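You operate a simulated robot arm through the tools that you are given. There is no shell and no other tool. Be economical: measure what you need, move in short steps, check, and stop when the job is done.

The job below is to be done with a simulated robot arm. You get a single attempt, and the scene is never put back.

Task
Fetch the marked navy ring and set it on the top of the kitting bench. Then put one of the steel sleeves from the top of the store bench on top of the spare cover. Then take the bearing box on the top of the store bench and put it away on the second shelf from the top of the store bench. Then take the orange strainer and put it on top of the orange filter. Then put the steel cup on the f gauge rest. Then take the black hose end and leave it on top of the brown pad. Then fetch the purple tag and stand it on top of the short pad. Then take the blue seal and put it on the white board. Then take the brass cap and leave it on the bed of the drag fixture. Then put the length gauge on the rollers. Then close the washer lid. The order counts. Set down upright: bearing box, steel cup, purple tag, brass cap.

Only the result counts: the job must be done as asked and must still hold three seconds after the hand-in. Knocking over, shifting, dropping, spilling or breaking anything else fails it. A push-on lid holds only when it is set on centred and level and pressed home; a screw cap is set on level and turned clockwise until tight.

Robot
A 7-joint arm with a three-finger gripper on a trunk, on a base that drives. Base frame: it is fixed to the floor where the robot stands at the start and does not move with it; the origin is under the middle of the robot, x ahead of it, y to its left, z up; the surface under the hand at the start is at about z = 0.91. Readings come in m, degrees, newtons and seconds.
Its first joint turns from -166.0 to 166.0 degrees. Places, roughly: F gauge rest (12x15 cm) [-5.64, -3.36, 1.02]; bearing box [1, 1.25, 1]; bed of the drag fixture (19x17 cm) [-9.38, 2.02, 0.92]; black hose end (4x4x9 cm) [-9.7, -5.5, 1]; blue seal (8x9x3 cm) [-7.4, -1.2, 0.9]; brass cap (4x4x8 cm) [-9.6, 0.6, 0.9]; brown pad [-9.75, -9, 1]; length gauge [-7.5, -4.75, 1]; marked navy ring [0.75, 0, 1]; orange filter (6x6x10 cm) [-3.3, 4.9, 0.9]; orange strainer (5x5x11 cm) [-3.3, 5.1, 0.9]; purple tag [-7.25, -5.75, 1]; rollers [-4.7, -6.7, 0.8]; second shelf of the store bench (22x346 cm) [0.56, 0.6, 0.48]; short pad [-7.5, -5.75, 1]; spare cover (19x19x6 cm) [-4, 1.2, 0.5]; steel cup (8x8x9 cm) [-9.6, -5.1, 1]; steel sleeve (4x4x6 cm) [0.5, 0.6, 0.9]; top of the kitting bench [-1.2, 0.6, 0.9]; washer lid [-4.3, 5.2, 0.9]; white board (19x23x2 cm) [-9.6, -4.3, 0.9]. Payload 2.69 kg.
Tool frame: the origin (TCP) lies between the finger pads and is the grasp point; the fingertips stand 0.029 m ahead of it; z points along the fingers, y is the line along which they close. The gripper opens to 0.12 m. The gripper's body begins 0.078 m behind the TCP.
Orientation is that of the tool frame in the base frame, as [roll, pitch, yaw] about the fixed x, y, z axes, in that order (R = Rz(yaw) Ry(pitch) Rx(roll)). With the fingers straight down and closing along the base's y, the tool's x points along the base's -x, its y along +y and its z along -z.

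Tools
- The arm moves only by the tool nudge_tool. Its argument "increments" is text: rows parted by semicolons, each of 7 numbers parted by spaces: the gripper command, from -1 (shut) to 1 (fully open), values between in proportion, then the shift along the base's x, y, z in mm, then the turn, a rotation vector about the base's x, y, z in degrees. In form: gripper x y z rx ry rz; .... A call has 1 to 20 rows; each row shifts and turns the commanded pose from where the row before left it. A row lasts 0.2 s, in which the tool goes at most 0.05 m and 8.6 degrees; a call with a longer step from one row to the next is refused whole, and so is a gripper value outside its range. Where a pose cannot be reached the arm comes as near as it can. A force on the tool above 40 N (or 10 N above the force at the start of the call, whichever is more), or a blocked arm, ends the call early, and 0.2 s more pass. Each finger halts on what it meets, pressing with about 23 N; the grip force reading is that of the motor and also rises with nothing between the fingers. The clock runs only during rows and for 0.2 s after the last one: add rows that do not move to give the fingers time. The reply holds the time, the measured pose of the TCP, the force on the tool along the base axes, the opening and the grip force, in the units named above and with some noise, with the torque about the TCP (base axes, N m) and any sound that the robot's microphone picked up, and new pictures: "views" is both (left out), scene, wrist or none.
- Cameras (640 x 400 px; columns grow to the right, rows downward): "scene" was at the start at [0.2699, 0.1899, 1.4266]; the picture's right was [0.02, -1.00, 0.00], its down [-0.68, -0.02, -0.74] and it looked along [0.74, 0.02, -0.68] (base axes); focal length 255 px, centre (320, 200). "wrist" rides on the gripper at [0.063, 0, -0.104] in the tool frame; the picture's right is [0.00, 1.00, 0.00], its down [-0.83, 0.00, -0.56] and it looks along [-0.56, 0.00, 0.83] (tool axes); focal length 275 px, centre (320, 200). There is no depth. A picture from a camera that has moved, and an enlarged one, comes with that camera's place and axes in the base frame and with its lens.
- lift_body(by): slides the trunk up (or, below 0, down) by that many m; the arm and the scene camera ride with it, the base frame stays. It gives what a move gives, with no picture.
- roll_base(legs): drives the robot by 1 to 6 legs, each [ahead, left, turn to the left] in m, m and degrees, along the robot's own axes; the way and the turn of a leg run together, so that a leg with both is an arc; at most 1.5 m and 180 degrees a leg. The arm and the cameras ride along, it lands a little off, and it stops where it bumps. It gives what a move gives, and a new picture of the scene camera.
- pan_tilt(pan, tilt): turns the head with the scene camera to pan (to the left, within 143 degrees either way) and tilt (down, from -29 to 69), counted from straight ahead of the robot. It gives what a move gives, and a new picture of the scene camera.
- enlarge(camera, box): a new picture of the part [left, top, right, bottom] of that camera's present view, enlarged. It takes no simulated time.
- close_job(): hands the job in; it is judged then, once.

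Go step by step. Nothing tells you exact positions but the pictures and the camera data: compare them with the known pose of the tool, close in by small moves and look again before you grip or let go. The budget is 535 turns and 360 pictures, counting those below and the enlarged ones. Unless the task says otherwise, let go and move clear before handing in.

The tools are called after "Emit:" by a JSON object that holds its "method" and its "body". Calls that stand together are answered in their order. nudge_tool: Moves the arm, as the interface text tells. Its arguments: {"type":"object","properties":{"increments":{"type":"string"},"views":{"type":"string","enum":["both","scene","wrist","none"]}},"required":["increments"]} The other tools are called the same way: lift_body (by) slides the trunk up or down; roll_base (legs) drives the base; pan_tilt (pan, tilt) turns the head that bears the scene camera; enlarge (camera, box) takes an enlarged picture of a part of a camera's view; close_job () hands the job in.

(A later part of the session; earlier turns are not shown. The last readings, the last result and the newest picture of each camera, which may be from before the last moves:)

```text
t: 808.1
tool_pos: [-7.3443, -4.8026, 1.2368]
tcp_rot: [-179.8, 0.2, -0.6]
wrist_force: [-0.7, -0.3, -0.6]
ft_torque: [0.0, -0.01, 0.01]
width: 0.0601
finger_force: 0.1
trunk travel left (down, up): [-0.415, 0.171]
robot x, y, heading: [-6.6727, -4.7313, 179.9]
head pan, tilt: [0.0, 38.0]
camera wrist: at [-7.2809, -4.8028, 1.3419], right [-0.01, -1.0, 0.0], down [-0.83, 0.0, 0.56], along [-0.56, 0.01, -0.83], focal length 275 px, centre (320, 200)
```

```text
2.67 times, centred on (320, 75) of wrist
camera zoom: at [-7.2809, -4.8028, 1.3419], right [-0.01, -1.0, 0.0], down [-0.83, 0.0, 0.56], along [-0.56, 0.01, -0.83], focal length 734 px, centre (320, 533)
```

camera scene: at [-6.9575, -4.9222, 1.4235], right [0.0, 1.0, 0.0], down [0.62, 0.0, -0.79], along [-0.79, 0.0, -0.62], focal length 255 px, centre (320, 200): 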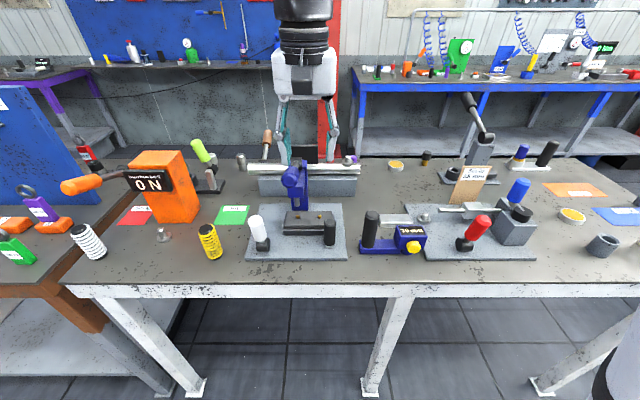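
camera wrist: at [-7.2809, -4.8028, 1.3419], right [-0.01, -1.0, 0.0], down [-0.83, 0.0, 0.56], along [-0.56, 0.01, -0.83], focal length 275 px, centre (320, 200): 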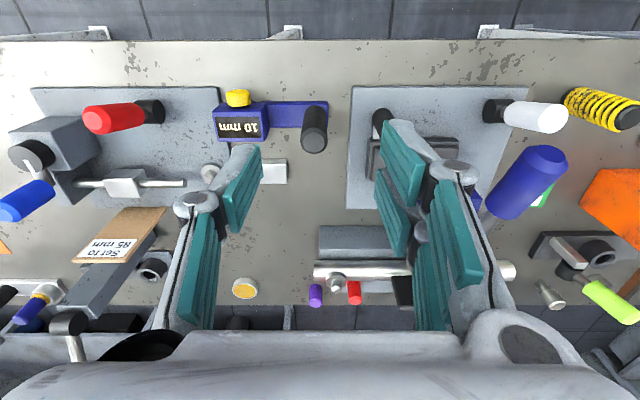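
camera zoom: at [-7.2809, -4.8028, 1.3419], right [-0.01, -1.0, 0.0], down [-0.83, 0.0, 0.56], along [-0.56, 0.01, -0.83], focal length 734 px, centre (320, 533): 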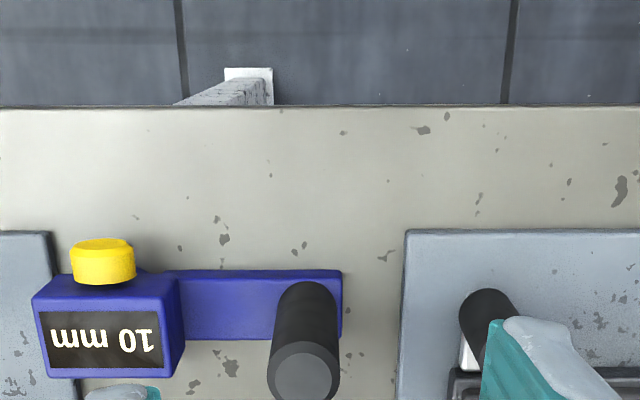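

The blue device with the "10 mm" display is the length gauge (the orange one reads N). Before gripping, look toward the rollers at (-4.7, -6.7).

Emit:
{"method": "pan_tilt", "body": {"pan": 135, "tilt": 18}}

```text
t: 810.2
tool_pos: [-7.3444, -4.8026, 1.2364]
tcp_rot: [-179.9, 0.2, -0.6]
wrist_force: [-0.8, -0.1, -0.2]
ft_torque: [0.0, -0.01, -0.01]
width: 0.0602
finger_force: 0.0
trunk travel left (down, up): [-0.415, 0.171]
robot x, y, heading: [-6.6731, -4.7321, 180.1]
head pan, tilt: [135.0, 18.0]
camera scene: at [-6.8055, -4.9889, 1.4551], right [-0.71, -0.7, 0.0], down [-0.22, 0.22, -0.95], along [0.67, -0.68, -0.31], focal length 255 px, centre (320, 200)
```

scene: 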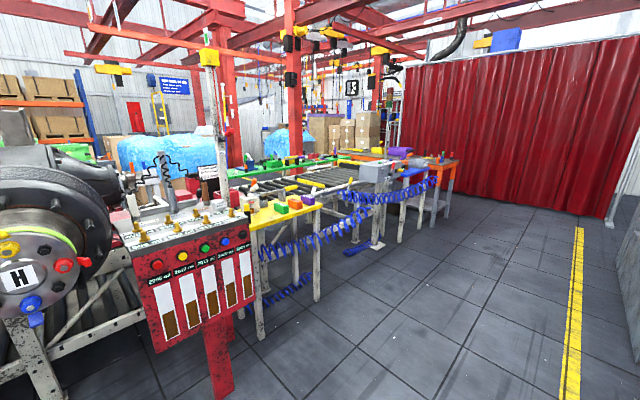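

Emit:
{"method": "enlarge", "body": {"camera": "scene", "box": [220, 140, 440, 260]}}

```text
2.91 times, centred on (330, 200) of scene
camera zoom: at [-6.8055, -4.9889, 1.4551], right [-0.71, -0.7, 0.0], down [-0.22, 0.22, -0.95], along [0.67, -0.68, -0.31], focal length 742 px, centre (291, 200)
```

zoom: 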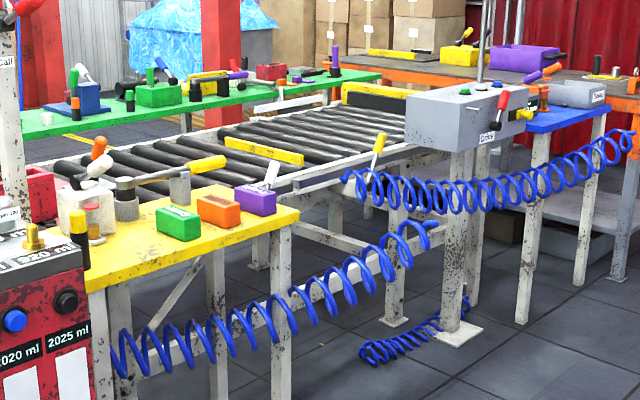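

The rollers run as a conveyor along y with roller axes along x, so the gauge's beam (along y) will span them. Now grip the gauge by its black handle.

Emit:
{"method": "nudge_tool", "body": {"increments": "0 -22 4 -25 0 0 0.6;0 -22 4 -35 0 0 0;0 -22 4 -35 0 0 0;0 0 0 -35 0 0 0;0 0 0 0 0 0 0", "views": "wrist"}}

```text
t: 811.5
tool_pos: [-7.4078, -4.793, 1.1062]
tcp_rot: [-179.9, 0.4, -0.1]
wrist_force: [0.9, -0.7, -0.3]
ft_torque: [0.01, 0.02, 0.01]
width: 0.0602
finger_force: 0.1
trunk travel left (down, up): [-0.415, 0.171]
robot x, y, heading: [-6.6706, -4.7286, 179.6]
head pan, tilt: [135.0, 18.0]
camera wrist: at [-7.3449, -4.7919, 1.2107], right [0.01, -1.0, 0.0], down [-0.83, -0.01, 0.56], along [-0.56, 0.0, -0.83], focal length 275 px, centre (320, 200)
```

wrist: 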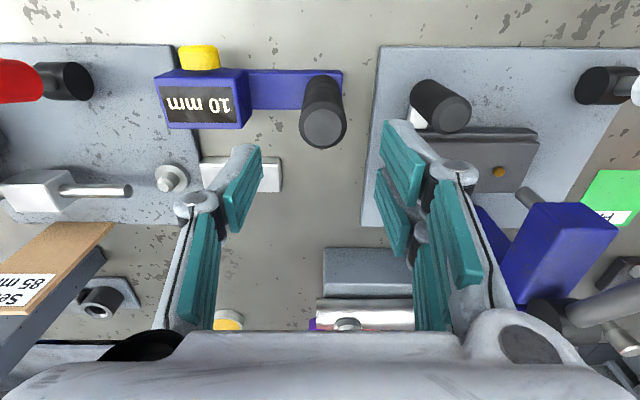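

Emit:
{"method": "nudge_tool", "body": {"increments": "-0.15 -3 -1 -45 0 0 0;-0.15 0 0 -45 0 0 0;-0.15 0 0 -38 0 0 0;-0.15 0 0 0 0 0 0", "views": "wrist"}}

```text
t: 812.5
tool_pos: [-7.4107, -4.7943, 0.9757]
tcp_rot: [-179.8, 0.3, 0.0]
wrist_force: [0.5, 0.5, -0.9]
ft_torque: [0.0, 0.01, -0.03]
width: 0.051
finger_force: 0.1
trunk travel left (down, up): [-0.415, 0.171]
robot x, y, heading: [-6.6749, -4.7347, 179.7]
head pan, tilt: [135.0, 18.0]
camera wrist: at [-7.3472, -4.7938, 1.0806], right [0.0, -1.0, 0.0], down [-0.83, -0.01, 0.56], along [-0.56, 0.0, -0.83], focal length 275 px, centre (320, 200)
```

wrist: 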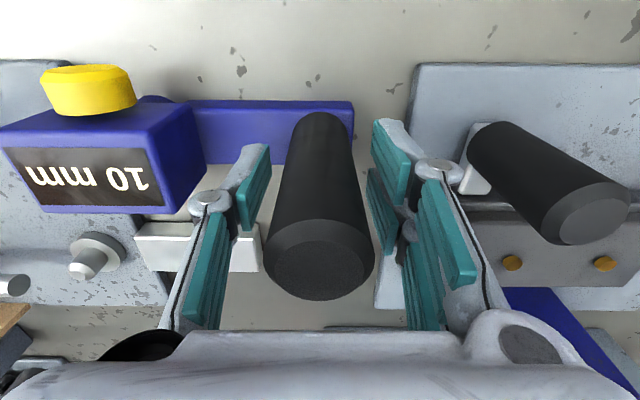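

Emit:
{"method": "nudge_tool", "body": {"increments": "-0.4 0 0 0 0 0 0;-1 0 0 0 0 0 0;-1 0 0 0 0 0 0;-1 0 0 0 0 0 0", "views": "none"}}

Emit:
{"method": "nudge_tool", "body": {"increments": "-1 0 0 10 0 0 0;-1 0 0 20 0 0 0;-1 0 0 40 0 0 0;-1 0 0 40 0 0 0;-1 20 0 45 0 0 0;-1 25 0 40 0 0 0;-1 25 0 40 0 0 0;-1 0 0 0 0 0 0", "views": "wrist"}}

```text
t: 813.5
tool_pos: [-7.4108, -4.7944, 0.9755]
tcp_rot: [-179.8, 0.2, 0.0]
wrist_force: [0.4, -0.3, 1.3]
ft_torque: [-0.01, -0.03, 0.0]
width: 0.0327
finger_force: 22.9
trunk travel left (down, up): [-0.415, 0.171]
robot x, y, heading: [-6.6746, -4.7297, 179.8]
head pan, tilt: [135.0, 18.0]
```

```text
t: 815.2
tool_pos: [-7.3451, -4.7949, 1.2134]
tcp_rot: [-179.8, 0.2, 0.1]
wrist_force: [-0.1, -0.1, -3.2]
ft_torque: [-0.19, 0.01, 0.0]
width: 0.0325
finger_force: 22.5
trunk travel left (down, up): [-0.415, 0.171]
robot x, y, heading: [-6.675, -4.7292, 180.0]
head pan, tilt: [135.0, 18.0]
camera wrist: at [-7.2815, -4.7944, 1.3194], right [0.0, -1.0, 0.0], down [-0.83, -0.01, 0.56], along [-0.56, 0.0, -0.83], focal length 275 px, centre (320, 200)
```

wrist: 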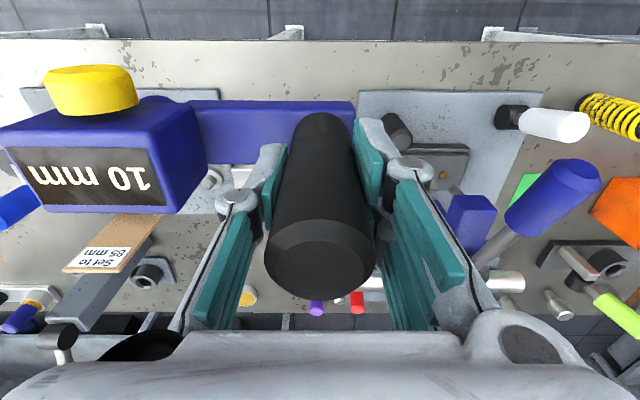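

Gauge held level. Back out into the lane, turn south, drive to y≈-6.7, then turn east toward the conveyor.

Emit:
{"method": "roll_base", "body": {"legs": [[-0.32, 0, 0], [0, 0.4, 0], [0, 0, 90], [1.2, 0, 0]]}}

Emit:
{"method": "pan_tilt", "body": {"pan": 45, "tilt": 30}}

```text
t: 828.7
tool_pos: [-6.3175, -6.9513, 1.214]
tcp_rot: [-180.0, 0.2, 90.0]
wrist_force: [0.2, -1.2, -3.0]
ft_torque: [0.0, -0.17, 0.0]
width: 0.0324
finger_force: 22.6
trunk travel left (down, up): [-0.415, 0.171]
robot x, y, heading: [-6.3843, -6.2821, -90.1]
head pan, tilt: [135.0, 18.0]
camera scene: at [-6.1276, -6.4124, 1.4551], right [0.7, -0.71, 0.0], down [-0.22, -0.22, -0.95], along [0.68, 0.67, -0.31], focal length 255 px, centre (320, 200)
```

scene: 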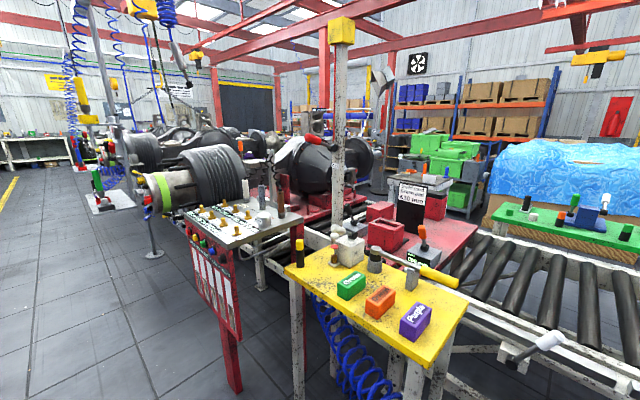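

```text
t: 830.4
tool_pos: [-6.3192, -6.9511, 1.2136]
tcp_rot: [-179.9, 0.2, 90.0]
wrist_force: [-0.4, 1.2, -2.0]
ft_torque: [0.0, -0.17, -0.04]
width: 0.0323
finger_force: 22.9
trunk travel left (down, up): [-0.415, 0.171]
robot x, y, heading: [-6.3811, -6.2772, -90.6]
head pan, tilt: [45.0, 30.0]
camera scene: at [-6.1302, -6.5423, 1.4358], right [-0.71, -0.7, 0.0], down [-0.35, 0.35, -0.87], along [0.61, -0.61, -0.5], focal length 255 px, centre (320, 200)
```

scene: 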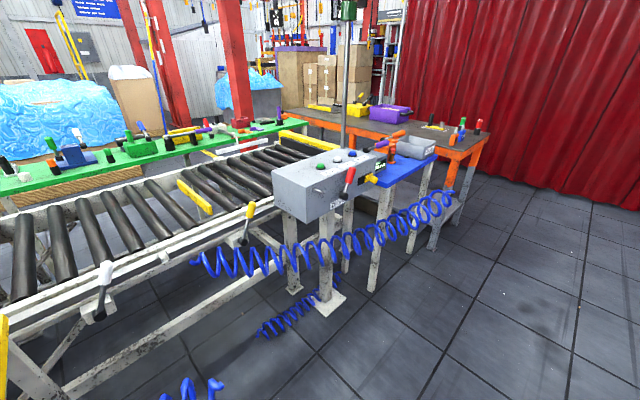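

Emit:
{"method": "enlarge", "body": {"camera": "scene", "box": [0, 120, 300, 330]}}

```text
1.90 times, centred on (150, 225) of scene
camera zoom: at [-6.1302, -6.5423, 1.4358], right [-0.71, -0.7, 0.0], down [-0.35, 0.35, -0.87], along [0.61, -0.61, -0.5], focal length 486 px, centre (644, 152)
```

zoom: 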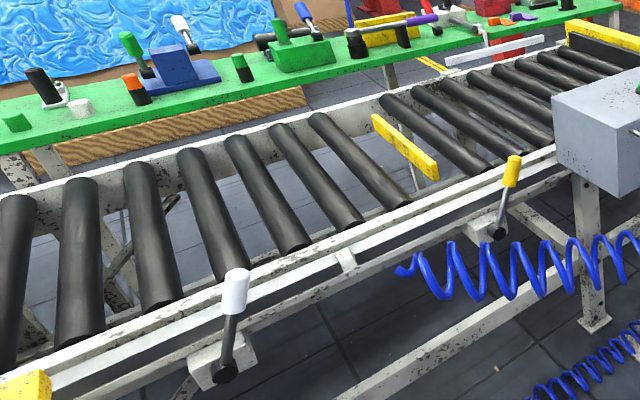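

Rollers have ~10 cm pitch (e.g. at y≈-6.585 and -6.674), x from -5.15 to -4.49. I'll go to y≈-6.57, face east, and approach.

Emit:
{"method": "roll_base", "body": {"legs": [[0.33, 0, 0], [0, 0, 90.6], [0.45, 0, 0]]}}

Emit:
{"method": "pan_tilt", "body": {"pan": 0, "tilt": 42}}

```text
t: 838.8
tool_pos: [-5.2589, -6.5, 1.2131]
tcp_rot: [-179.9, 0.3, -178.1]
wrist_force: [-0.1, 0.2, -2.0]
ft_torque: [0.15, 0.03, -0.01]
width: 0.0324
finger_force: 23.1
trunk travel left (down, up): [-0.415, 0.171]
robot x, y, heading: [-5.9254, -6.5856, 1.7]
head pan, tilt: [45.0, 30.0]
camera scene: at [-5.6769, -6.3266, 1.4358], right [0.73, -0.69, 0.0], down [-0.34, -0.36, -0.87], along [0.59, 0.63, -0.5], focal length 255 px, centre (320, 200)
```

scene: 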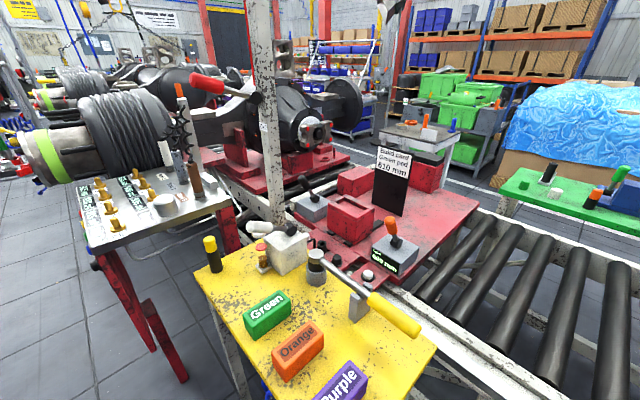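

```text
t: 839.9
tool_pos: [-5.2581, -6.4994, 1.2146]
tcp_rot: [-179.9, 0.2, -178.1]
wrist_force: [0.4, -0.8, -2.9]
ft_torque: [0.17, -0.02, 0.01]
width: 0.0323
finger_force: 23.3
trunk travel left (down, up): [-0.415, 0.171]
robot x, y, heading: [-5.9243, -6.5886, 1.8]
head pan, tilt: [0.0, 42.0]
camera scene: at [-5.6552, -6.3899, 1.4175], right [0.03, -1.0, 0.0], down [-0.67, -0.02, -0.74], along [0.74, 0.02, -0.67], focal length 255 px, centre (320, 200)
```

scene: 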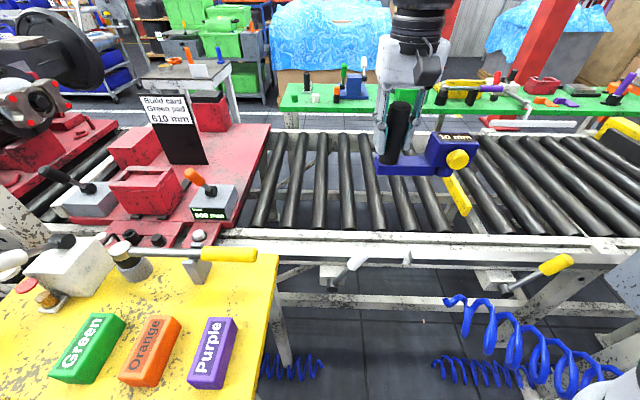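

Move in a bit and position the gauge so its centre of mass falls between the rollers at y≈-6.58 and -6.68.

Emit:
{"method": "roll_base", "body": {"legs": [[0, 0, -1.8], [0.14, 0, 0]]}}

Emit:
{"method": "nudge_tool", "body": {"increments": "-1 40 -8 0 0 0 0;-1 40 -8 0 0 0 0;-1 40 -8 -10 0 0 0;-1 40 -8 -20 0 0 0;-1 30 -8 -30 0 0 0;-1 20 -6 -40 0 0 0;-1 0 0 -40 0 0 0;-1 0 0 0 0 0 0", "views": "both"}}

```text
t: 841.6
tool_pos: [-5.1159, -6.5203, 1.2139]
tcp_rot: [-179.7, 0.2, -179.6]
wrist_force: [-1.0, 1.4, -2.0]
ft_torque: [0.16, 0.0, 0.01]
width: 0.0325
finger_force: 23.0
trunk travel left (down, up): [-0.415, 0.171]
robot x, y, heading: [-5.7901, -6.5852, -0.0]
head pan, tilt: [0.0, 42.0]
camera scene: at [-5.5087, -6.3978, 1.4175], right [0.0, -1.0, 0.0], down [-0.67, 0.0, -0.74], along [0.74, 0.0, -0.67], focal length 255 px, centre (320, 200)
```

scene: 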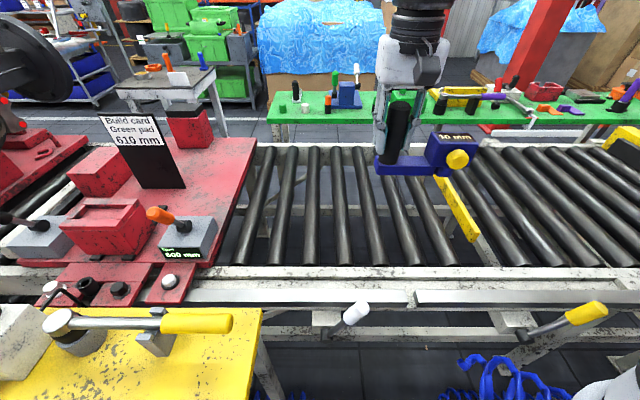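

```text
t: 843.4
tool_pos: [-4.9037, -6.5659, 1.072]
tcp_rot: [-179.8, 0.2, -179.6]
wrist_force: [0.4, -0.5, -2.3]
ft_torque: [0.13, -0.04, -0.01]
width: 0.0326
finger_force: 23.2
trunk travel left (down, up): [-0.415, 0.171]
robot x, y, heading: [-5.7834, -6.5864, -0.1]
head pan, tilt: [0.0, 42.0]
camera scene: at [-5.5086, -6.3978, 1.4175], right [0.0, -1.0, 0.0], down [-0.67, 0.0, -0.74], along [0.74, 0.0, -0.67], focal length 255 px, centre (320, 200)
camera wrist: at [-4.9668, -6.5656, 1.1767], right [-0.01, 1.0, 0.0], down [0.83, 0.01, 0.56], along [0.56, 0.0, -0.83], focal length 275 px, centre (320, 200)
```

scene: 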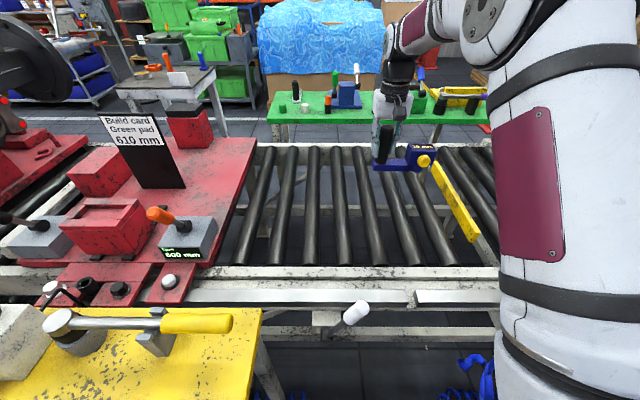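
wrist: 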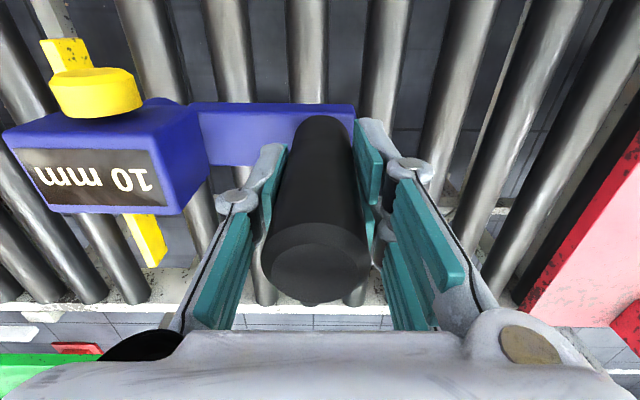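

Well aligned: the centre of mass at y≈-6.626 lies midway between two rollers, clear of the yellow stop. Lower.

Emit:
{"method": "nudge_tool", "body": {"increments": "-1 0 0 -40 0 0 0;-1 0 0 -40 0 0 0;-1 0 0 -40 0 0 0;-1 0 0 -30 0 0 0;-1 0 0 0 0 0 0", "views": "both"}}

Emit:
{"method": "enlarge", "body": {"camera": "scene", "box": [340, 120, 500, 260]}}

```text
t: 844.6
tool_pos: [-4.9048, -6.5657, 0.9238]
tcp_rot: [-179.8, 0.1, -179.6]
wrist_force: [0.3, -0.2, -2.5]
ft_torque: [0.18, -0.02, 0.04]
width: 0.0326
finger_force: 22.9
trunk travel left (down, up): [-0.415, 0.171]
robot x, y, heading: [-5.7868, -6.5835, 0.3]
head pan, tilt: [0.0, 42.0]
camera scene: at [-5.5086, -6.3978, 1.4175], right [0.0, -1.0, 0.0], down [-0.67, 0.0, -0.74], along [0.74, 0.0, -0.67], focal length 255 px, centre (320, 200)
camera wrist: at [-4.9685, -6.5665, 1.0284], right [-0.01, 1.0, 0.0], down [0.83, 0.01, 0.56], along [0.56, 0.0, -0.83], focal length 275 px, centre (320, 200)
```

scene: 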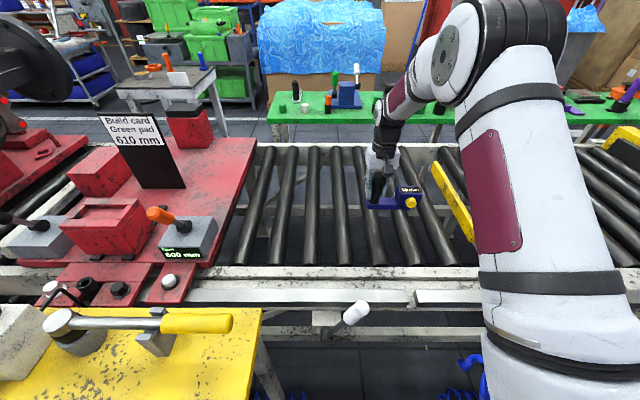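
wrist: 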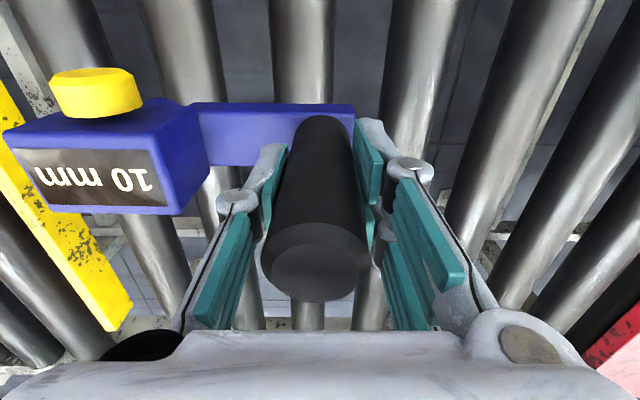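

```text
2.86 times, centred on (420, 190) of scene
camera zoom: at [-5.5086, -6.3978, 1.4175], right [0.0, -1.0, 0.0], down [-0.67, 0.0, -0.74], along [0.74, 0.0, -0.67], focal length 728 px, centre (34, 229)
```

zoom: 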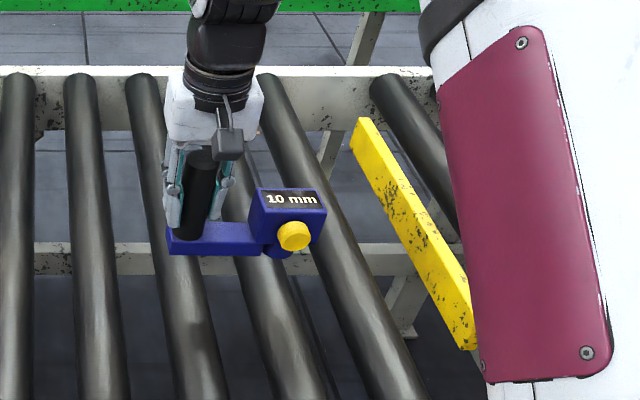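

Emit:
{"method": "nudge_tool", "body": {"increments": "-1 0 6 -10 0 0 0;-1 0 0 -8 0 0 0;-1 0 0 -5 0 0 0;-1 0 0 -4 0 0 0;-1 0 0 0 0 0 0", "views": "none"}}

```text
t: 845.8
tool_pos: [-4.9045, -6.559, 0.8958]
tcp_rot: [-179.8, 0.2, -179.7]
wrist_force: [0.2, 1.1, -3.2]
ft_torque: [0.16, 0.04, -0.03]
width: 0.0326
finger_force: 22.8
trunk travel left (down, up): [-0.415, 0.171]
robot x, y, heading: [-5.7846, -6.5861, 0.1]
head pan, tilt: [0.0, 42.0]
```

Emit:
{"method": "nudge_tool", "body": {"increments": "-1 0 0 -3 0 0 0;-1 0 0 -3 0 0 0;-1 0 0 -3 0 0 0;-1 0 0 0 0 0 0", "views": "none"}}

```text
t: 846.8
tool_pos: [-4.9044, -6.5584, 0.8879]
tcp_rot: [-179.8, 0.2, -179.5]
wrist_force: [-0.2, -0.1, -1.9]
ft_torque: [0.17, 0.02, -0.01]
width: 0.0322
finger_force: 23.0
trunk travel left (down, up): [-0.415, 0.171]
robot x, y, heading: [-5.7858, -6.5868, -0.0]
head pan, tilt: [0.0, 42.0]
```

Emit:
{"method": "nudge_tool", "body": {"increments": "-1 0 0 -3 0 0 0;-1 0 0 -3 0 0 0;-1 0 0 -2 0 0 0;-1 0 0 0 0 0 0", "views": "none"}}

```text
t: 847.8
tool_pos: [-4.9048, -6.5594, 0.8802]
tcp_rot: [-179.8, 0.2, -179.6]
wrist_force: [0.0, -0.8, -3.5]
ft_torque: [0.15, 0.06, 0.02]
width: 0.0326
finger_force: 23.2
trunk travel left (down, up): [-0.415, 0.171]
robot x, y, heading: [-5.7872, -6.5879, 0.2]
head pan, tilt: [0.0, 42.0]
```

Emit:
{"method": "nudge_tool", "body": {"increments": "-1 0 0 -3 0 0 0;-1 0 0 -3 0 0 0;-1 0 0 -3 0 0 0;-1 0 0 0 0 0 0", "views": "none"}}

Emit:
{"method": "enlarge", "body": {"camera": "scene", "box": [340, 120, 500, 260]}}

```text
t: 848.8
tool_pos: [-4.905, -6.5591, 0.8713]
tcp_rot: [-179.9, 0.2, -179.6]
wrist_force: [-0.9, -0.1, -2.2]
ft_torque: [0.14, -0.01, -0.03]
width: 0.0324
finger_force: 23.4
trunk travel left (down, up): [-0.415, 0.171]
robot x, y, heading: [-5.7844, -6.5848, 0.2]
head pan, tilt: [0.0, 42.0]
```

```text
2.86 times, centred on (420, 190) of scene
camera zoom: at [-5.5086, -6.3978, 1.4175], right [0.0, -1.0, 0.0], down [-0.67, 0.0, -0.74], along [0.74, 0.0, -0.67], focal length 728 px, centre (34, 229)
```

zoom: 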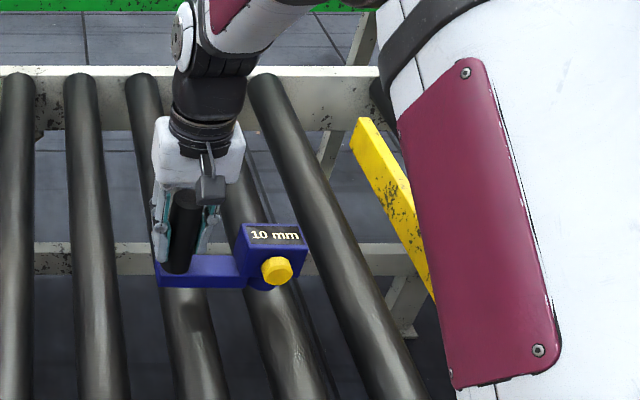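

Emit:
{"method": "nudge_tool", "body": {"increments": "-1 0 0 -2 0 0 0;-1 0 0 -2 0 0 0;-1 0 0 -2 0 0 0;-1 0 0 0 0 0 0", "views": "none"}}

```text
t: 849.8
tool_pos: [-4.9058, -6.5579, 0.8632]
tcp_rot: [-179.7, 0.1, -179.7]
wrist_force: [0.7, -0.5, -2.6]
ft_torque: [0.14, -0.02, 0.01]
width: 0.0323
finger_force: 23.3
trunk travel left (down, up): [-0.415, 0.171]
robot x, y, heading: [-5.7842, -6.5855, -0.1]
head pan, tilt: [0.0, 42.0]
```

Emit:
{"method": "nudge_tool", "body": {"increments": "-1 0 0 -2 0 0 0;-1 0 0 -2 0 0 0;-1 0 0 -2 0 0 0;-1 0 0 0 0 0 0", "views": "none"}}

```text
t: 850.8
tool_pos: [-4.9051, -6.5605, 0.8587]
tcp_rot: [-179.8, 0.1, -179.6]
wrist_force: [-0.1, -0.5, -2.7]
ft_torque: [0.16, 0.01, 0.0]
width: 0.0327
finger_force: 23.1
trunk travel left (down, up): [-0.415, 0.171]
robot x, y, heading: [-5.7831, -6.5851, 0.0]
head pan, tilt: [0.0, 42.0]
```

Emit:
{"method": "nudge_tool", "body": {"increments": "-1 0 0 -2 0 0 0;-1 0 0 -2 0 0 0;-1 0 0 -2 0 0 0;-1 0 0 0 0 0 0", "views": "wrist"}}

Emit:
{"method": "enlarge", "body": {"camera": "scene", "box": [360, 170, 440, 240]}}

```text
t: 851.8
tool_pos: [-4.9052, -6.5584, 0.8527]
tcp_rot: [-179.8, 0.2, -179.6]
wrist_force: [-0.2, 0.0, -2.6]
ft_torque: [0.18, 0.01, -0.03]
width: 0.0324
finger_force: 23.1
trunk travel left (down, up): [-0.415, 0.171]
robot x, y, heading: [-5.7832, -6.5841, 0.1]
head pan, tilt: [0.0, 42.0]
camera wrist: at [-4.9682, -6.5589, 0.9581], right [-0.01, 1.0, 0.0], down [0.83, 0.01, 0.56], along [0.56, 0.0, -0.83], focal length 275 px, centre (320, 200)
```

wrist: 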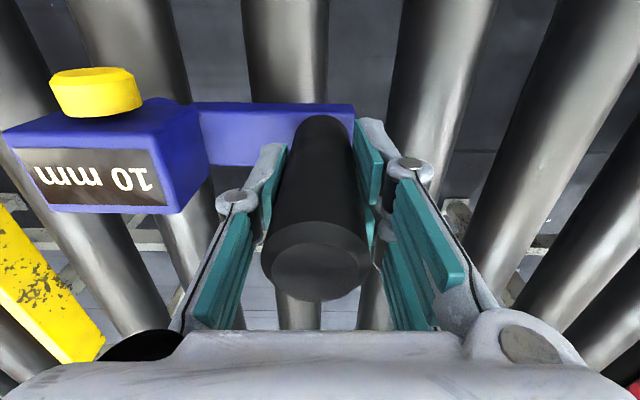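

```text
5.71 times, centred on (400, 205) of scene
camera zoom: at [-5.5086, -6.3978, 1.4175], right [0.0, -1.0, 0.0], down [-0.67, 0.0, -0.74], along [0.74, 0.0, -0.67], focal length 1457 px, centre (-137, 171)
```

zoom: 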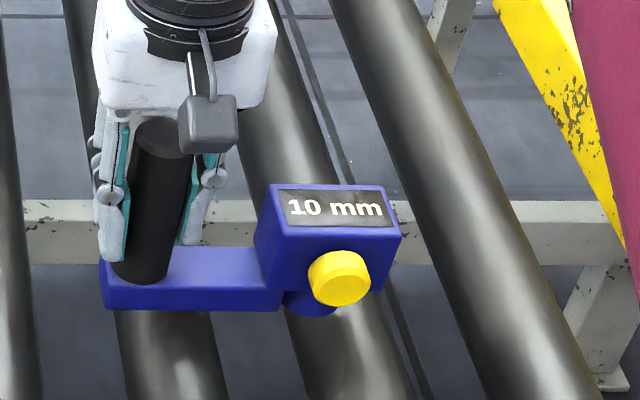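

Emit:
{"method": "nudge_tool", "body": {"increments": "-1 0 0 -2 0 0 0;-1 0 0 -2 0 0 0;-1 0 0 -2 0 0 0;-1 0 0 0 0 0 0", "views": "none"}}

```text
t: 852.8
tool_pos: [-4.9053, -6.558, 0.8476]
tcp_rot: [-179.8, 0.1, -179.6]
wrist_force: [-0.1, -0.4, -2.2]
ft_torque: [0.15, -0.01, 0.0]
width: 0.0326
finger_force: 22.9
trunk travel left (down, up): [-0.415, 0.171]
robot x, y, heading: [-5.7871, -6.5847, 0.2]
head pan, tilt: [0.0, 42.0]
```

Emit:
{"method": "nudge_tool", "body": {"increments": "-1 0 0 -2 0 0 0;-1 0 0 -2 0 0 0;-1 0 0 -2 0 0 0;-1 0 0 0 0 0 0", "views": "none"}}

```text
t: 853.8
tool_pos: [-4.9047, -6.5569, 0.841]
tcp_rot: [-179.7, 0.2, -179.6]
wrist_force: [-0.5, -1.1, -2.9]
ft_torque: [0.21, 0.02, 0.0]
width: 0.0323
finger_force: 23.0
trunk travel left (down, up): [-0.415, 0.171]
robot x, y, heading: [-5.7863, -6.5882, 0.0]
head pan, tilt: [0.0, 42.0]
```

Emit:
{"method": "nudge_tool", "body": {"increments": "-1 0 0 -2 0 0 0;-1 0 0 -2 0 0 0;-1 0 0 -2 0 0 0;-1 0 0 -2 0 0 0;-1 0 0 0 0 0 0", "views": "none"}}

```text
t: 855.0
tool_pos: [-4.904, -6.5573, 0.8353]
tcp_rot: [-179.9, 0.4, -179.6]
wrist_force: [-0.8, 5.5, 19.6]
ft_torque: [0.19, 0.26, -0.01]
width: 0.0324
finger_force: 22.8
trunk travel left (down, up): [-0.415, 0.171]
robot x, y, heading: [-5.785, -6.5844, 0.3]
head pan, tilt: [0.0, 42.0]
```

Emit:
{"method": "nudge_tool", "body": {"increments": "-1 0 0 1.5 0 0 0;-1 0 0 0 0 0 0;-0.45 0 0 0 0 0 0;-0.35 0 0 0 0 0 0;-0.2 0 0 0 0 0 0;-0.1 0 0 0 0 0 0", "views": "wrist"}}

Emit:
{"method": "enlarge", "body": {"camera": "scene", "box": [360, 170, 440, 240]}}

```text
t: 856.4
tool_pos: [-4.9055, -6.5594, 0.8345]
tcp_rot: [-179.8, 0.2, -179.6]
wrist_force: [0.9, 0.0, -0.5]
ft_torque: [0.03, 0.02, 0.0]
width: 0.0539
finger_force: 0.1
trunk travel left (down, up): [-0.415, 0.171]
robot x, y, heading: [-5.7874, -6.588, 0.1]
head pan, tilt: [0.0, 42.0]
camera wrist: at [-4.9682, -6.559, 0.9398], right [-0.01, 1.0, 0.0], down [0.83, 0.01, 0.56], along [0.56, 0.0, -0.83], focal length 275 px, centre (320, 200)
```

wrist: 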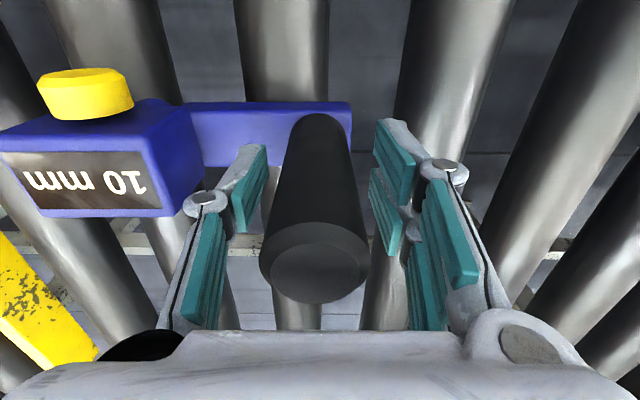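

```text
5.71 times, centred on (400, 205) of scene
camera zoom: at [-5.5087, -6.3979, 1.4175], right [0.0, -1.0, 0.0], down [-0.67, 0.0, -0.74], along [0.74, 0.0, -0.67], focal length 1457 px, centre (-137, 171)
```

zoom: 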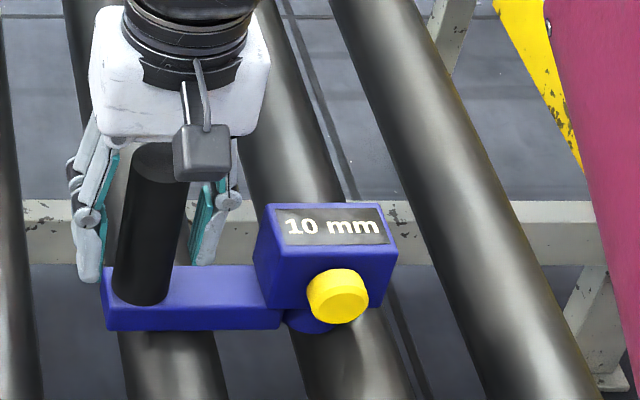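

Released and stable on two rollers. Rise straight up and verify.

Emit:
{"method": "nudge_tool", "body": {"increments": "0 0 0 0 0 0 0;0 0 0 20 0 0 0;0 0 0 45 0 0 0;0 0 0 48 0 0 0;0 0 0 48 0 0 0;0 0 0 48 0 0 0;0 -20 0 45 0 0 0;0 -45 0 20 0 0 0;0 -45 0 20 0 0 0;0 -45 0 20 0 0 0;0 -40 0 0 0 0 0;0 0 0 0 0 0 0", "views": "scene"}}

```text
t: 859.0
tool_pos: [-5.1003, -6.5567, 1.1484]
tcp_rot: [-179.7, 0.2, -179.7]
wrist_force: [-0.1, -0.3, -0.7]
ft_torque: [-0.01, 0.0, 0.02]
width: 0.06
finger_force: 0.1
trunk travel left (down, up): [-0.415, 0.171]
robot x, y, heading: [-5.7858, -6.5857, 0.1]
head pan, tilt: [0.0, 42.0]
camera scene: at [-5.5086, -6.3978, 1.4175], right [0.0, -1.0, 0.0], down [-0.67, 0.0, -0.74], along [0.74, 0.0, -0.67], focal length 255 px, centre (320, 200)
```

scene: 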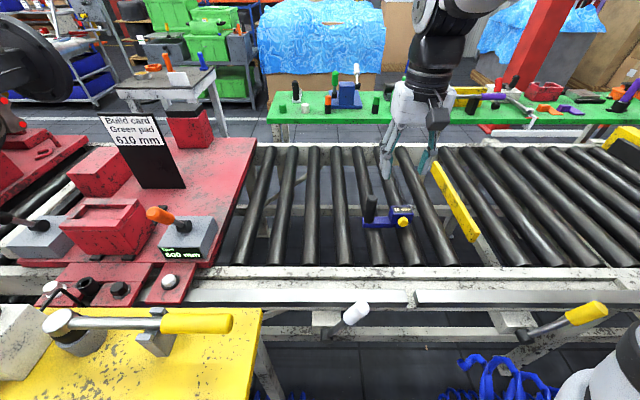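

The gauge rests across two rollers. Last: the washer lid at (-4.3, 5.2). Raise/tuck the arm and drive north along the lane.

Emit:
{"method": "nudge_tool", "body": {"increments": "-1 -10 0 40 0 0 0;-1 -10 0 40 0 0 0;-1 -10 0 20 0 0 0;-1 0 0 0 0 0 0", "views": "none"}}

Emit:
{"method": "roll_base", "body": {"legs": [[-0.65, 0, 0], [0, 0, 90], [1.3, 0, 0], [1.3, 0, 0]]}}

```text
t: 860.0
tool_pos: [-5.1305, -6.5578, 1.2526]
tcp_rot: [-179.8, 0.2, -179.7]
wrist_force: [0.0, -0.2, -1.2]
ft_torque: [0.0, 0.0, -0.02]
width: 0.0
finger_force: 22.7
trunk travel left (down, up): [-0.415, 0.171]
robot x, y, heading: [-5.7856, -6.5879, -0.1]
head pan, tilt: [0.0, 42.0]
```

```text
t: 879.5
tool_pos: [-6.44, -3.3661, 1.2506]
tcp_rot: [-179.8, 0.2, -90.8]
wrist_force: [0.1, 0.1, 0.1]
ft_torque: [-0.05, -0.01, 0.03]
width: 0.0
finger_force: 23.0
trunk travel left (down, up): [-0.415, 0.171]
robot x, y, heading: [-6.424, -4.0253, 89.0]
head pan, tilt: [0.0, 42.0]
camera scene: at [-6.6106, -3.7412, 1.4175], right [1.0, -0.02, 0.0], down [-0.01, -0.67, -0.74], along [0.01, 0.74, -0.67], focal length 255 px, centre (320, 200)
```

scene: 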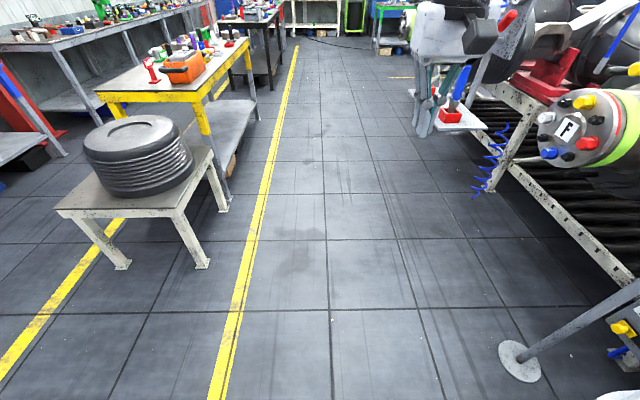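

Emit:
{"method": "roll_base", "body": {"legs": [[0, 0.06, 1], [1.4, 0, 0], [1.4, 0, 0], [1.4, 0, 0], [1.4, 0, 0]]}}

```text
t: 906.8
tool_pos: [-6.6503, 2.239, 1.2503]
tcp_rot: [-179.7, 0.2, -86.4]
wrist_force: [-0.2, 0.0, 0.9]
ft_torque: [0.01, 0.0, -0.03]
width: 0.0001
finger_force: 23.5
trunk travel left (down, up): [-0.415, 0.171]
robot x, y, heading: [-6.5861, 1.586, 93.3]
head pan, tilt: [0.0, 42.0]
camera scene: at [-6.7921, 1.8524, 1.4175], right [1.0, 0.06, 0.0], down [0.04, -0.67, -0.74], along [-0.04, 0.74, -0.67], focal length 255 px, centre (320, 200)
```

scene: 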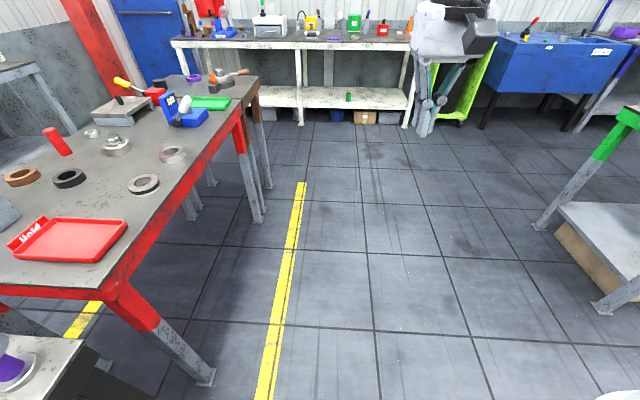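

Emit:
{"method": "roll_base", "body": {"legs": [[0, -0.15, -3.3], [1.15, 0, 0], [1.15, 0, 0], [0, 0, -90], [1.05, 0, 0], [1.05, 0, 0]]}}

```text
t: 932.7
tool_pos: [-3.601, 3.8075, 1.2507]
tcp_rot: [-179.8, 0.2, 178.9]
wrist_force: [0.3, -0.7, 0.9]
ft_torque: [0.02, -0.03, -0.02]
width: 0.0001
finger_force: 22.8
trunk travel left (down, up): [-0.415, 0.171]
robot x, y, heading: [-4.2559, 3.7951, -1.4]
head pan, tilt: [0.0, 42.0]
camera scene: at [-3.9755, 3.9781, 1.4175], right [-0.02, -1.0, 0.0], down [-0.67, 0.02, -0.74], along [0.74, -0.02, -0.67], focal length 255 px, centre (320, 200)
```

scene: 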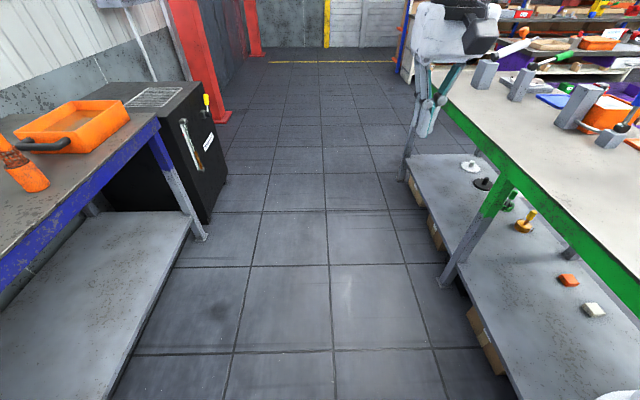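

Emit:
{"method": "roll_base", "body": {"legs": [[0, 0.1, 0], [0, 0, 91.4]]}}

Emit:
{"method": "enlarge", "body": {"camera": "scene", "box": [140, 60, 480, 280]}}

```text
t: 937.8
tool_pos: [-4.2796, 4.5502, 1.2507]
tcp_rot: [-179.7, 0.2, -90.0]
wrist_force: [0.0, 0.1, 0.4]
ft_torque: [0.01, -0.01, 0.01]
width: 0.0001
finger_force: 22.4
trunk travel left (down, up): [-0.415, 0.171]
robot x, y, heading: [-4.2538, 3.8942, 89.6]
head pan, tilt: [0.0, 42.0]
camera scene: at [-4.445, 4.1722, 1.4175], right [1.0, 0.0, 0.0], down [0.0, -0.67, -0.74], along [0.0, 0.74, -0.67], focal length 255 px, centre (320, 200)
```

scene: 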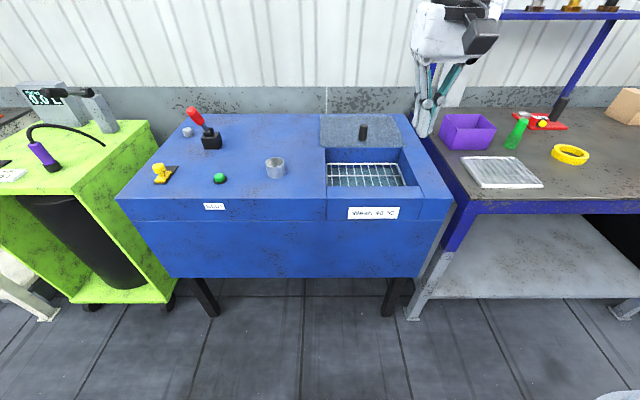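

```text
1.82 times, centred on (310, 170) of scene
camera zoom: at [-4.445, 4.1722, 1.4175], right [1.0, 0.0, 0.0], down [0.0, -0.67, -0.74], along [0.0, 0.74, -0.67], focal length 464 px, centre (338, 254)
```

zoom: 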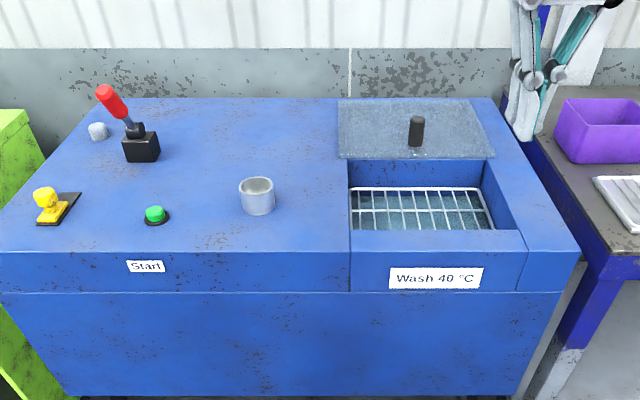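

The lid is a grey sliding plate at the rear with a black knob at ≈(-4.27, 5.108); it must be pulled forward (-y) over the opening by ~0.25 m. Move closer and go above the knob.

Emit:
{"method": "roll_base", "body": {"legs": [[0.28, 0, 0.4]]}}

Emit:
{"method": "nudge_tool", "body": {"increments": "0 2 45 -15 0 0 0;0 2 45 -15 0 0 0;0 2 45 -15 0 0 0;0 2 45 -20 0 0 0;0 0 40 -20 0 0 0;0 0 40 -20 0 0 0;0 0 0 0 0 0 0", "views": "wrist"}}

```text
t: 939.7
tool_pos: [-4.2821, 4.8285, 1.251]
tcp_rot: [-179.8, 0.3, -89.7]
wrist_force: [0.0, 0.0, 1.6]
ft_torque: [0.0, 0.0, 0.0]
width: 0.0
finger_force: 22.7
trunk travel left (down, up): [-0.415, 0.171]
robot x, y, heading: [-4.2521, 4.1761, 90.1]
head pan, tilt: [0.0, 42.0]
camera scene: at [-4.446, 4.4504, 1.4175], right [1.0, 0.0, 0.0], down [0.0, -0.67, -0.74], along [0.0, 0.74, -0.67], focal length 255 px, centre (320, 200)
```

scene: 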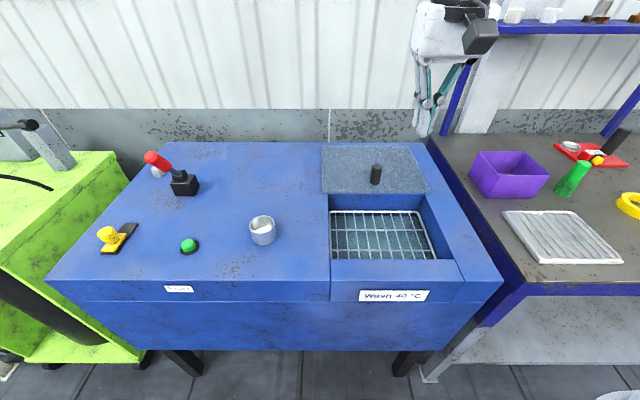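

```text
t: 941.3
tool_pos: [-4.2743, 5.0903, 1.1465]
tcp_rot: [-179.8, 0.3, -89.7]
wrist_force: [0.3, 0.1, -0.8]
ft_torque: [0.01, 0.01, 0.03]
width: 0.0599
finger_force: 0.1
trunk travel left (down, up): [-0.415, 0.171]
robot x, y, heading: [-4.257, 4.1732, 90.0]
head pan, tilt: [0.0, 42.0]
camera wrist: at [-4.2737, 5.0274, 1.2518], right [-1.0, -0.01, 0.0], down [-0.01, 0.83, 0.56], along [0.0, 0.56, -0.83], focal length 275 px, centre (320, 200)
```

wrist: 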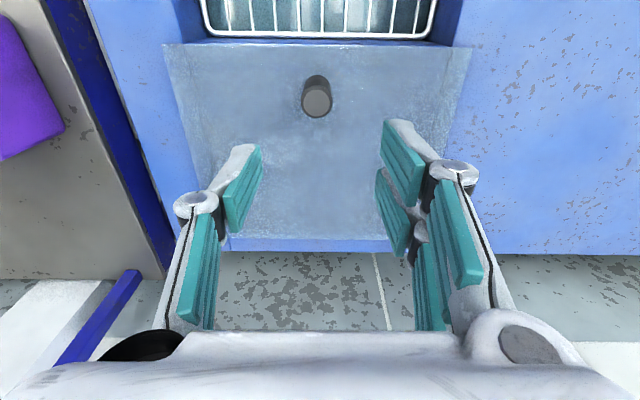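

Emit:
{"method": "nudge_tool", "body": {"increments": "0 3 5 -45 0 0 0;0 0 0 -45 0 0 0;0 0 0 -45 0 0 0;0 0 0 -45 0 0 0;0 0 0 -18 0 0 0;0 0 0 0 0 0 0", "views": "wrist"}}

```text
t: 942.7
tool_pos: [-4.2705, 5.0954, 0.9488]
tcp_rot: [-179.8, 0.2, -89.7]
wrist_force: [0.1, -0.5, 0.2]
ft_torque: [-0.01, 0.02, -0.02]
width: 0.0599
finger_force: 0.1
trunk travel left (down, up): [-0.415, 0.171]
robot x, y, heading: [-4.2524, 4.1735, 90.1]
head pan, tilt: [0.0, 42.0]
camera wrist: at [-4.271, 5.032, 1.0536], right [-1.0, -0.01, 0.0], down [-0.01, 0.83, 0.56], along [0.0, 0.56, -0.83], focal length 275 px, centre (320, 200)
```

wrist: 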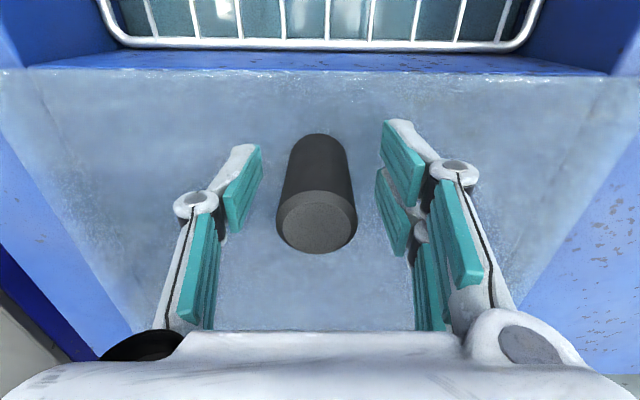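

Emit:
{"method": "nudge_tool", "body": {"increments": "-0.4 1 0 0 0 0 0;-1 0 0 0 0 0 0;-1 0 0 0 0 0 0;-1 0 0 0 0 0 0", "views": "none"}}

Emit:
{"method": "nudge_tool", "body": {"increments": "-1 0 -10 0 0 0 0;-1 0 -15 0 0 0 0;-1 0 -15 0 0 0 0;-1 0 0 0 0 0 0", "views": "wrist"}}

```text
t: 943.7
tool_pos: [-4.2706, 5.0941, 0.948]
tcp_rot: [-180.0, 0.3, -89.8]
wrist_force: [-2.5, 0.9, -0.4]
ft_torque: [0.09, 0.09, 0.03]
width: 0.0314
finger_force: 44.6
trunk travel left (down, up): [-0.415, 0.171]
robot x, y, heading: [-4.2543, 4.1747, 90.0]
head pan, tilt: [0.0, 42.0]
```

```text
t: 944.7
tool_pos: [-4.2698, 5.0539, 0.9492]
tcp_rot: [-179.9, 0.2, -89.6]
wrist_force: [-6.4, 1.1, 10.8]
ft_torque: [-0.24, 0.18, -0.01]
width: 0.0315
finger_force: 44.7
trunk travel left (down, up): [-0.415, 0.171]
robot x, y, heading: [-4.2508, 4.176, 90.1]
head pan, tilt: [0.0, 42.0]
camera wrist: at [-4.2698, 4.9913, 1.0535], right [-1.0, -0.01, 0.0], down [-0.01, 0.83, 0.56], along [0.0, 0.56, -0.83], focal length 275 px, centre (320, 200)
```

wrist: 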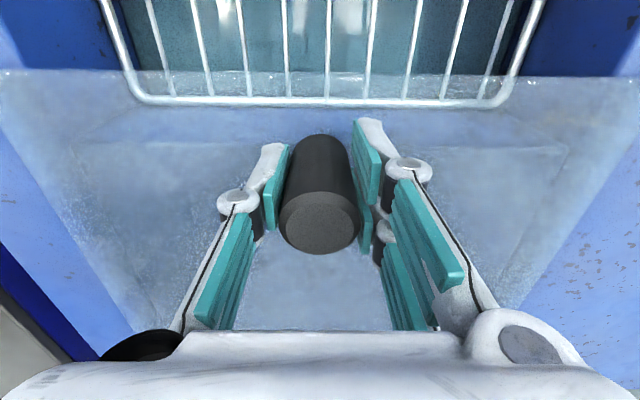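

The lid slides with the knob. Keep pulling forward.

Emit:
{"method": "nudge_tool", "body": {"increments": "-1 0 -20 0.5 0 0 0;-1 0 -20 0 0 0 0;-1 0 -20 0 0 0 0;-1 0 -20 0 0 0 0;-1 0 -20 0 0 0 0;-1 0 -20 0 0 0 0;-1 0 -20 0 0 0 0;-1 0 0 0 0 0 0", "views": "both"}}

```text
t: 946.5
tool_pos: [-4.2702, 4.9126, 0.9495]
tcp_rot: [-179.8, 0.0, -89.7]
wrist_force: [-7.9, -1.5, -6.2]
ft_torque: [0.75, 0.21, 0.01]
width: 0.0315
finger_force: 45.5
trunk travel left (down, up): [-0.415, 0.171]
robot x, y, heading: [-4.2547, 4.1735, 90.3]
head pan, tilt: [0.0, 42.0]
camera scene: at [-4.4463, 4.4506, 1.4174], right [1.0, 0.0, 0.0], down [0.0, -0.67, -0.74], along [0.0, 0.74, -0.67], focal length 255 px, centre (320, 200)
camera wrist: at [-4.2702, 4.8499, 1.0537], right [-1.0, -0.01, 0.0], down [-0.01, 0.83, 0.56], along [0.0, 0.56, -0.83], focal length 275 px, centre (320, 200)
```

scene: 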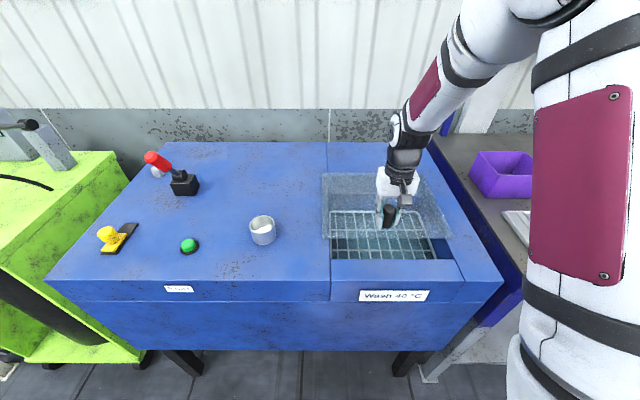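
wrist: 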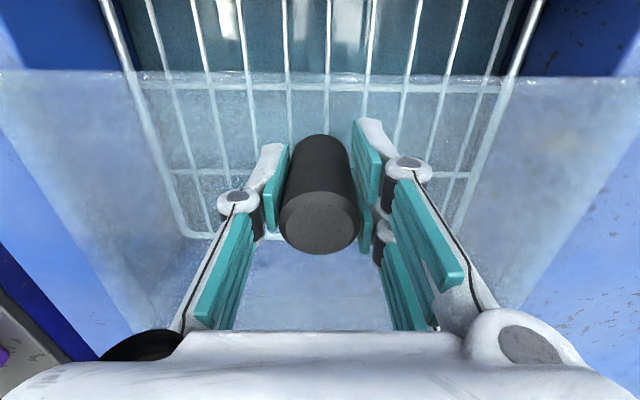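

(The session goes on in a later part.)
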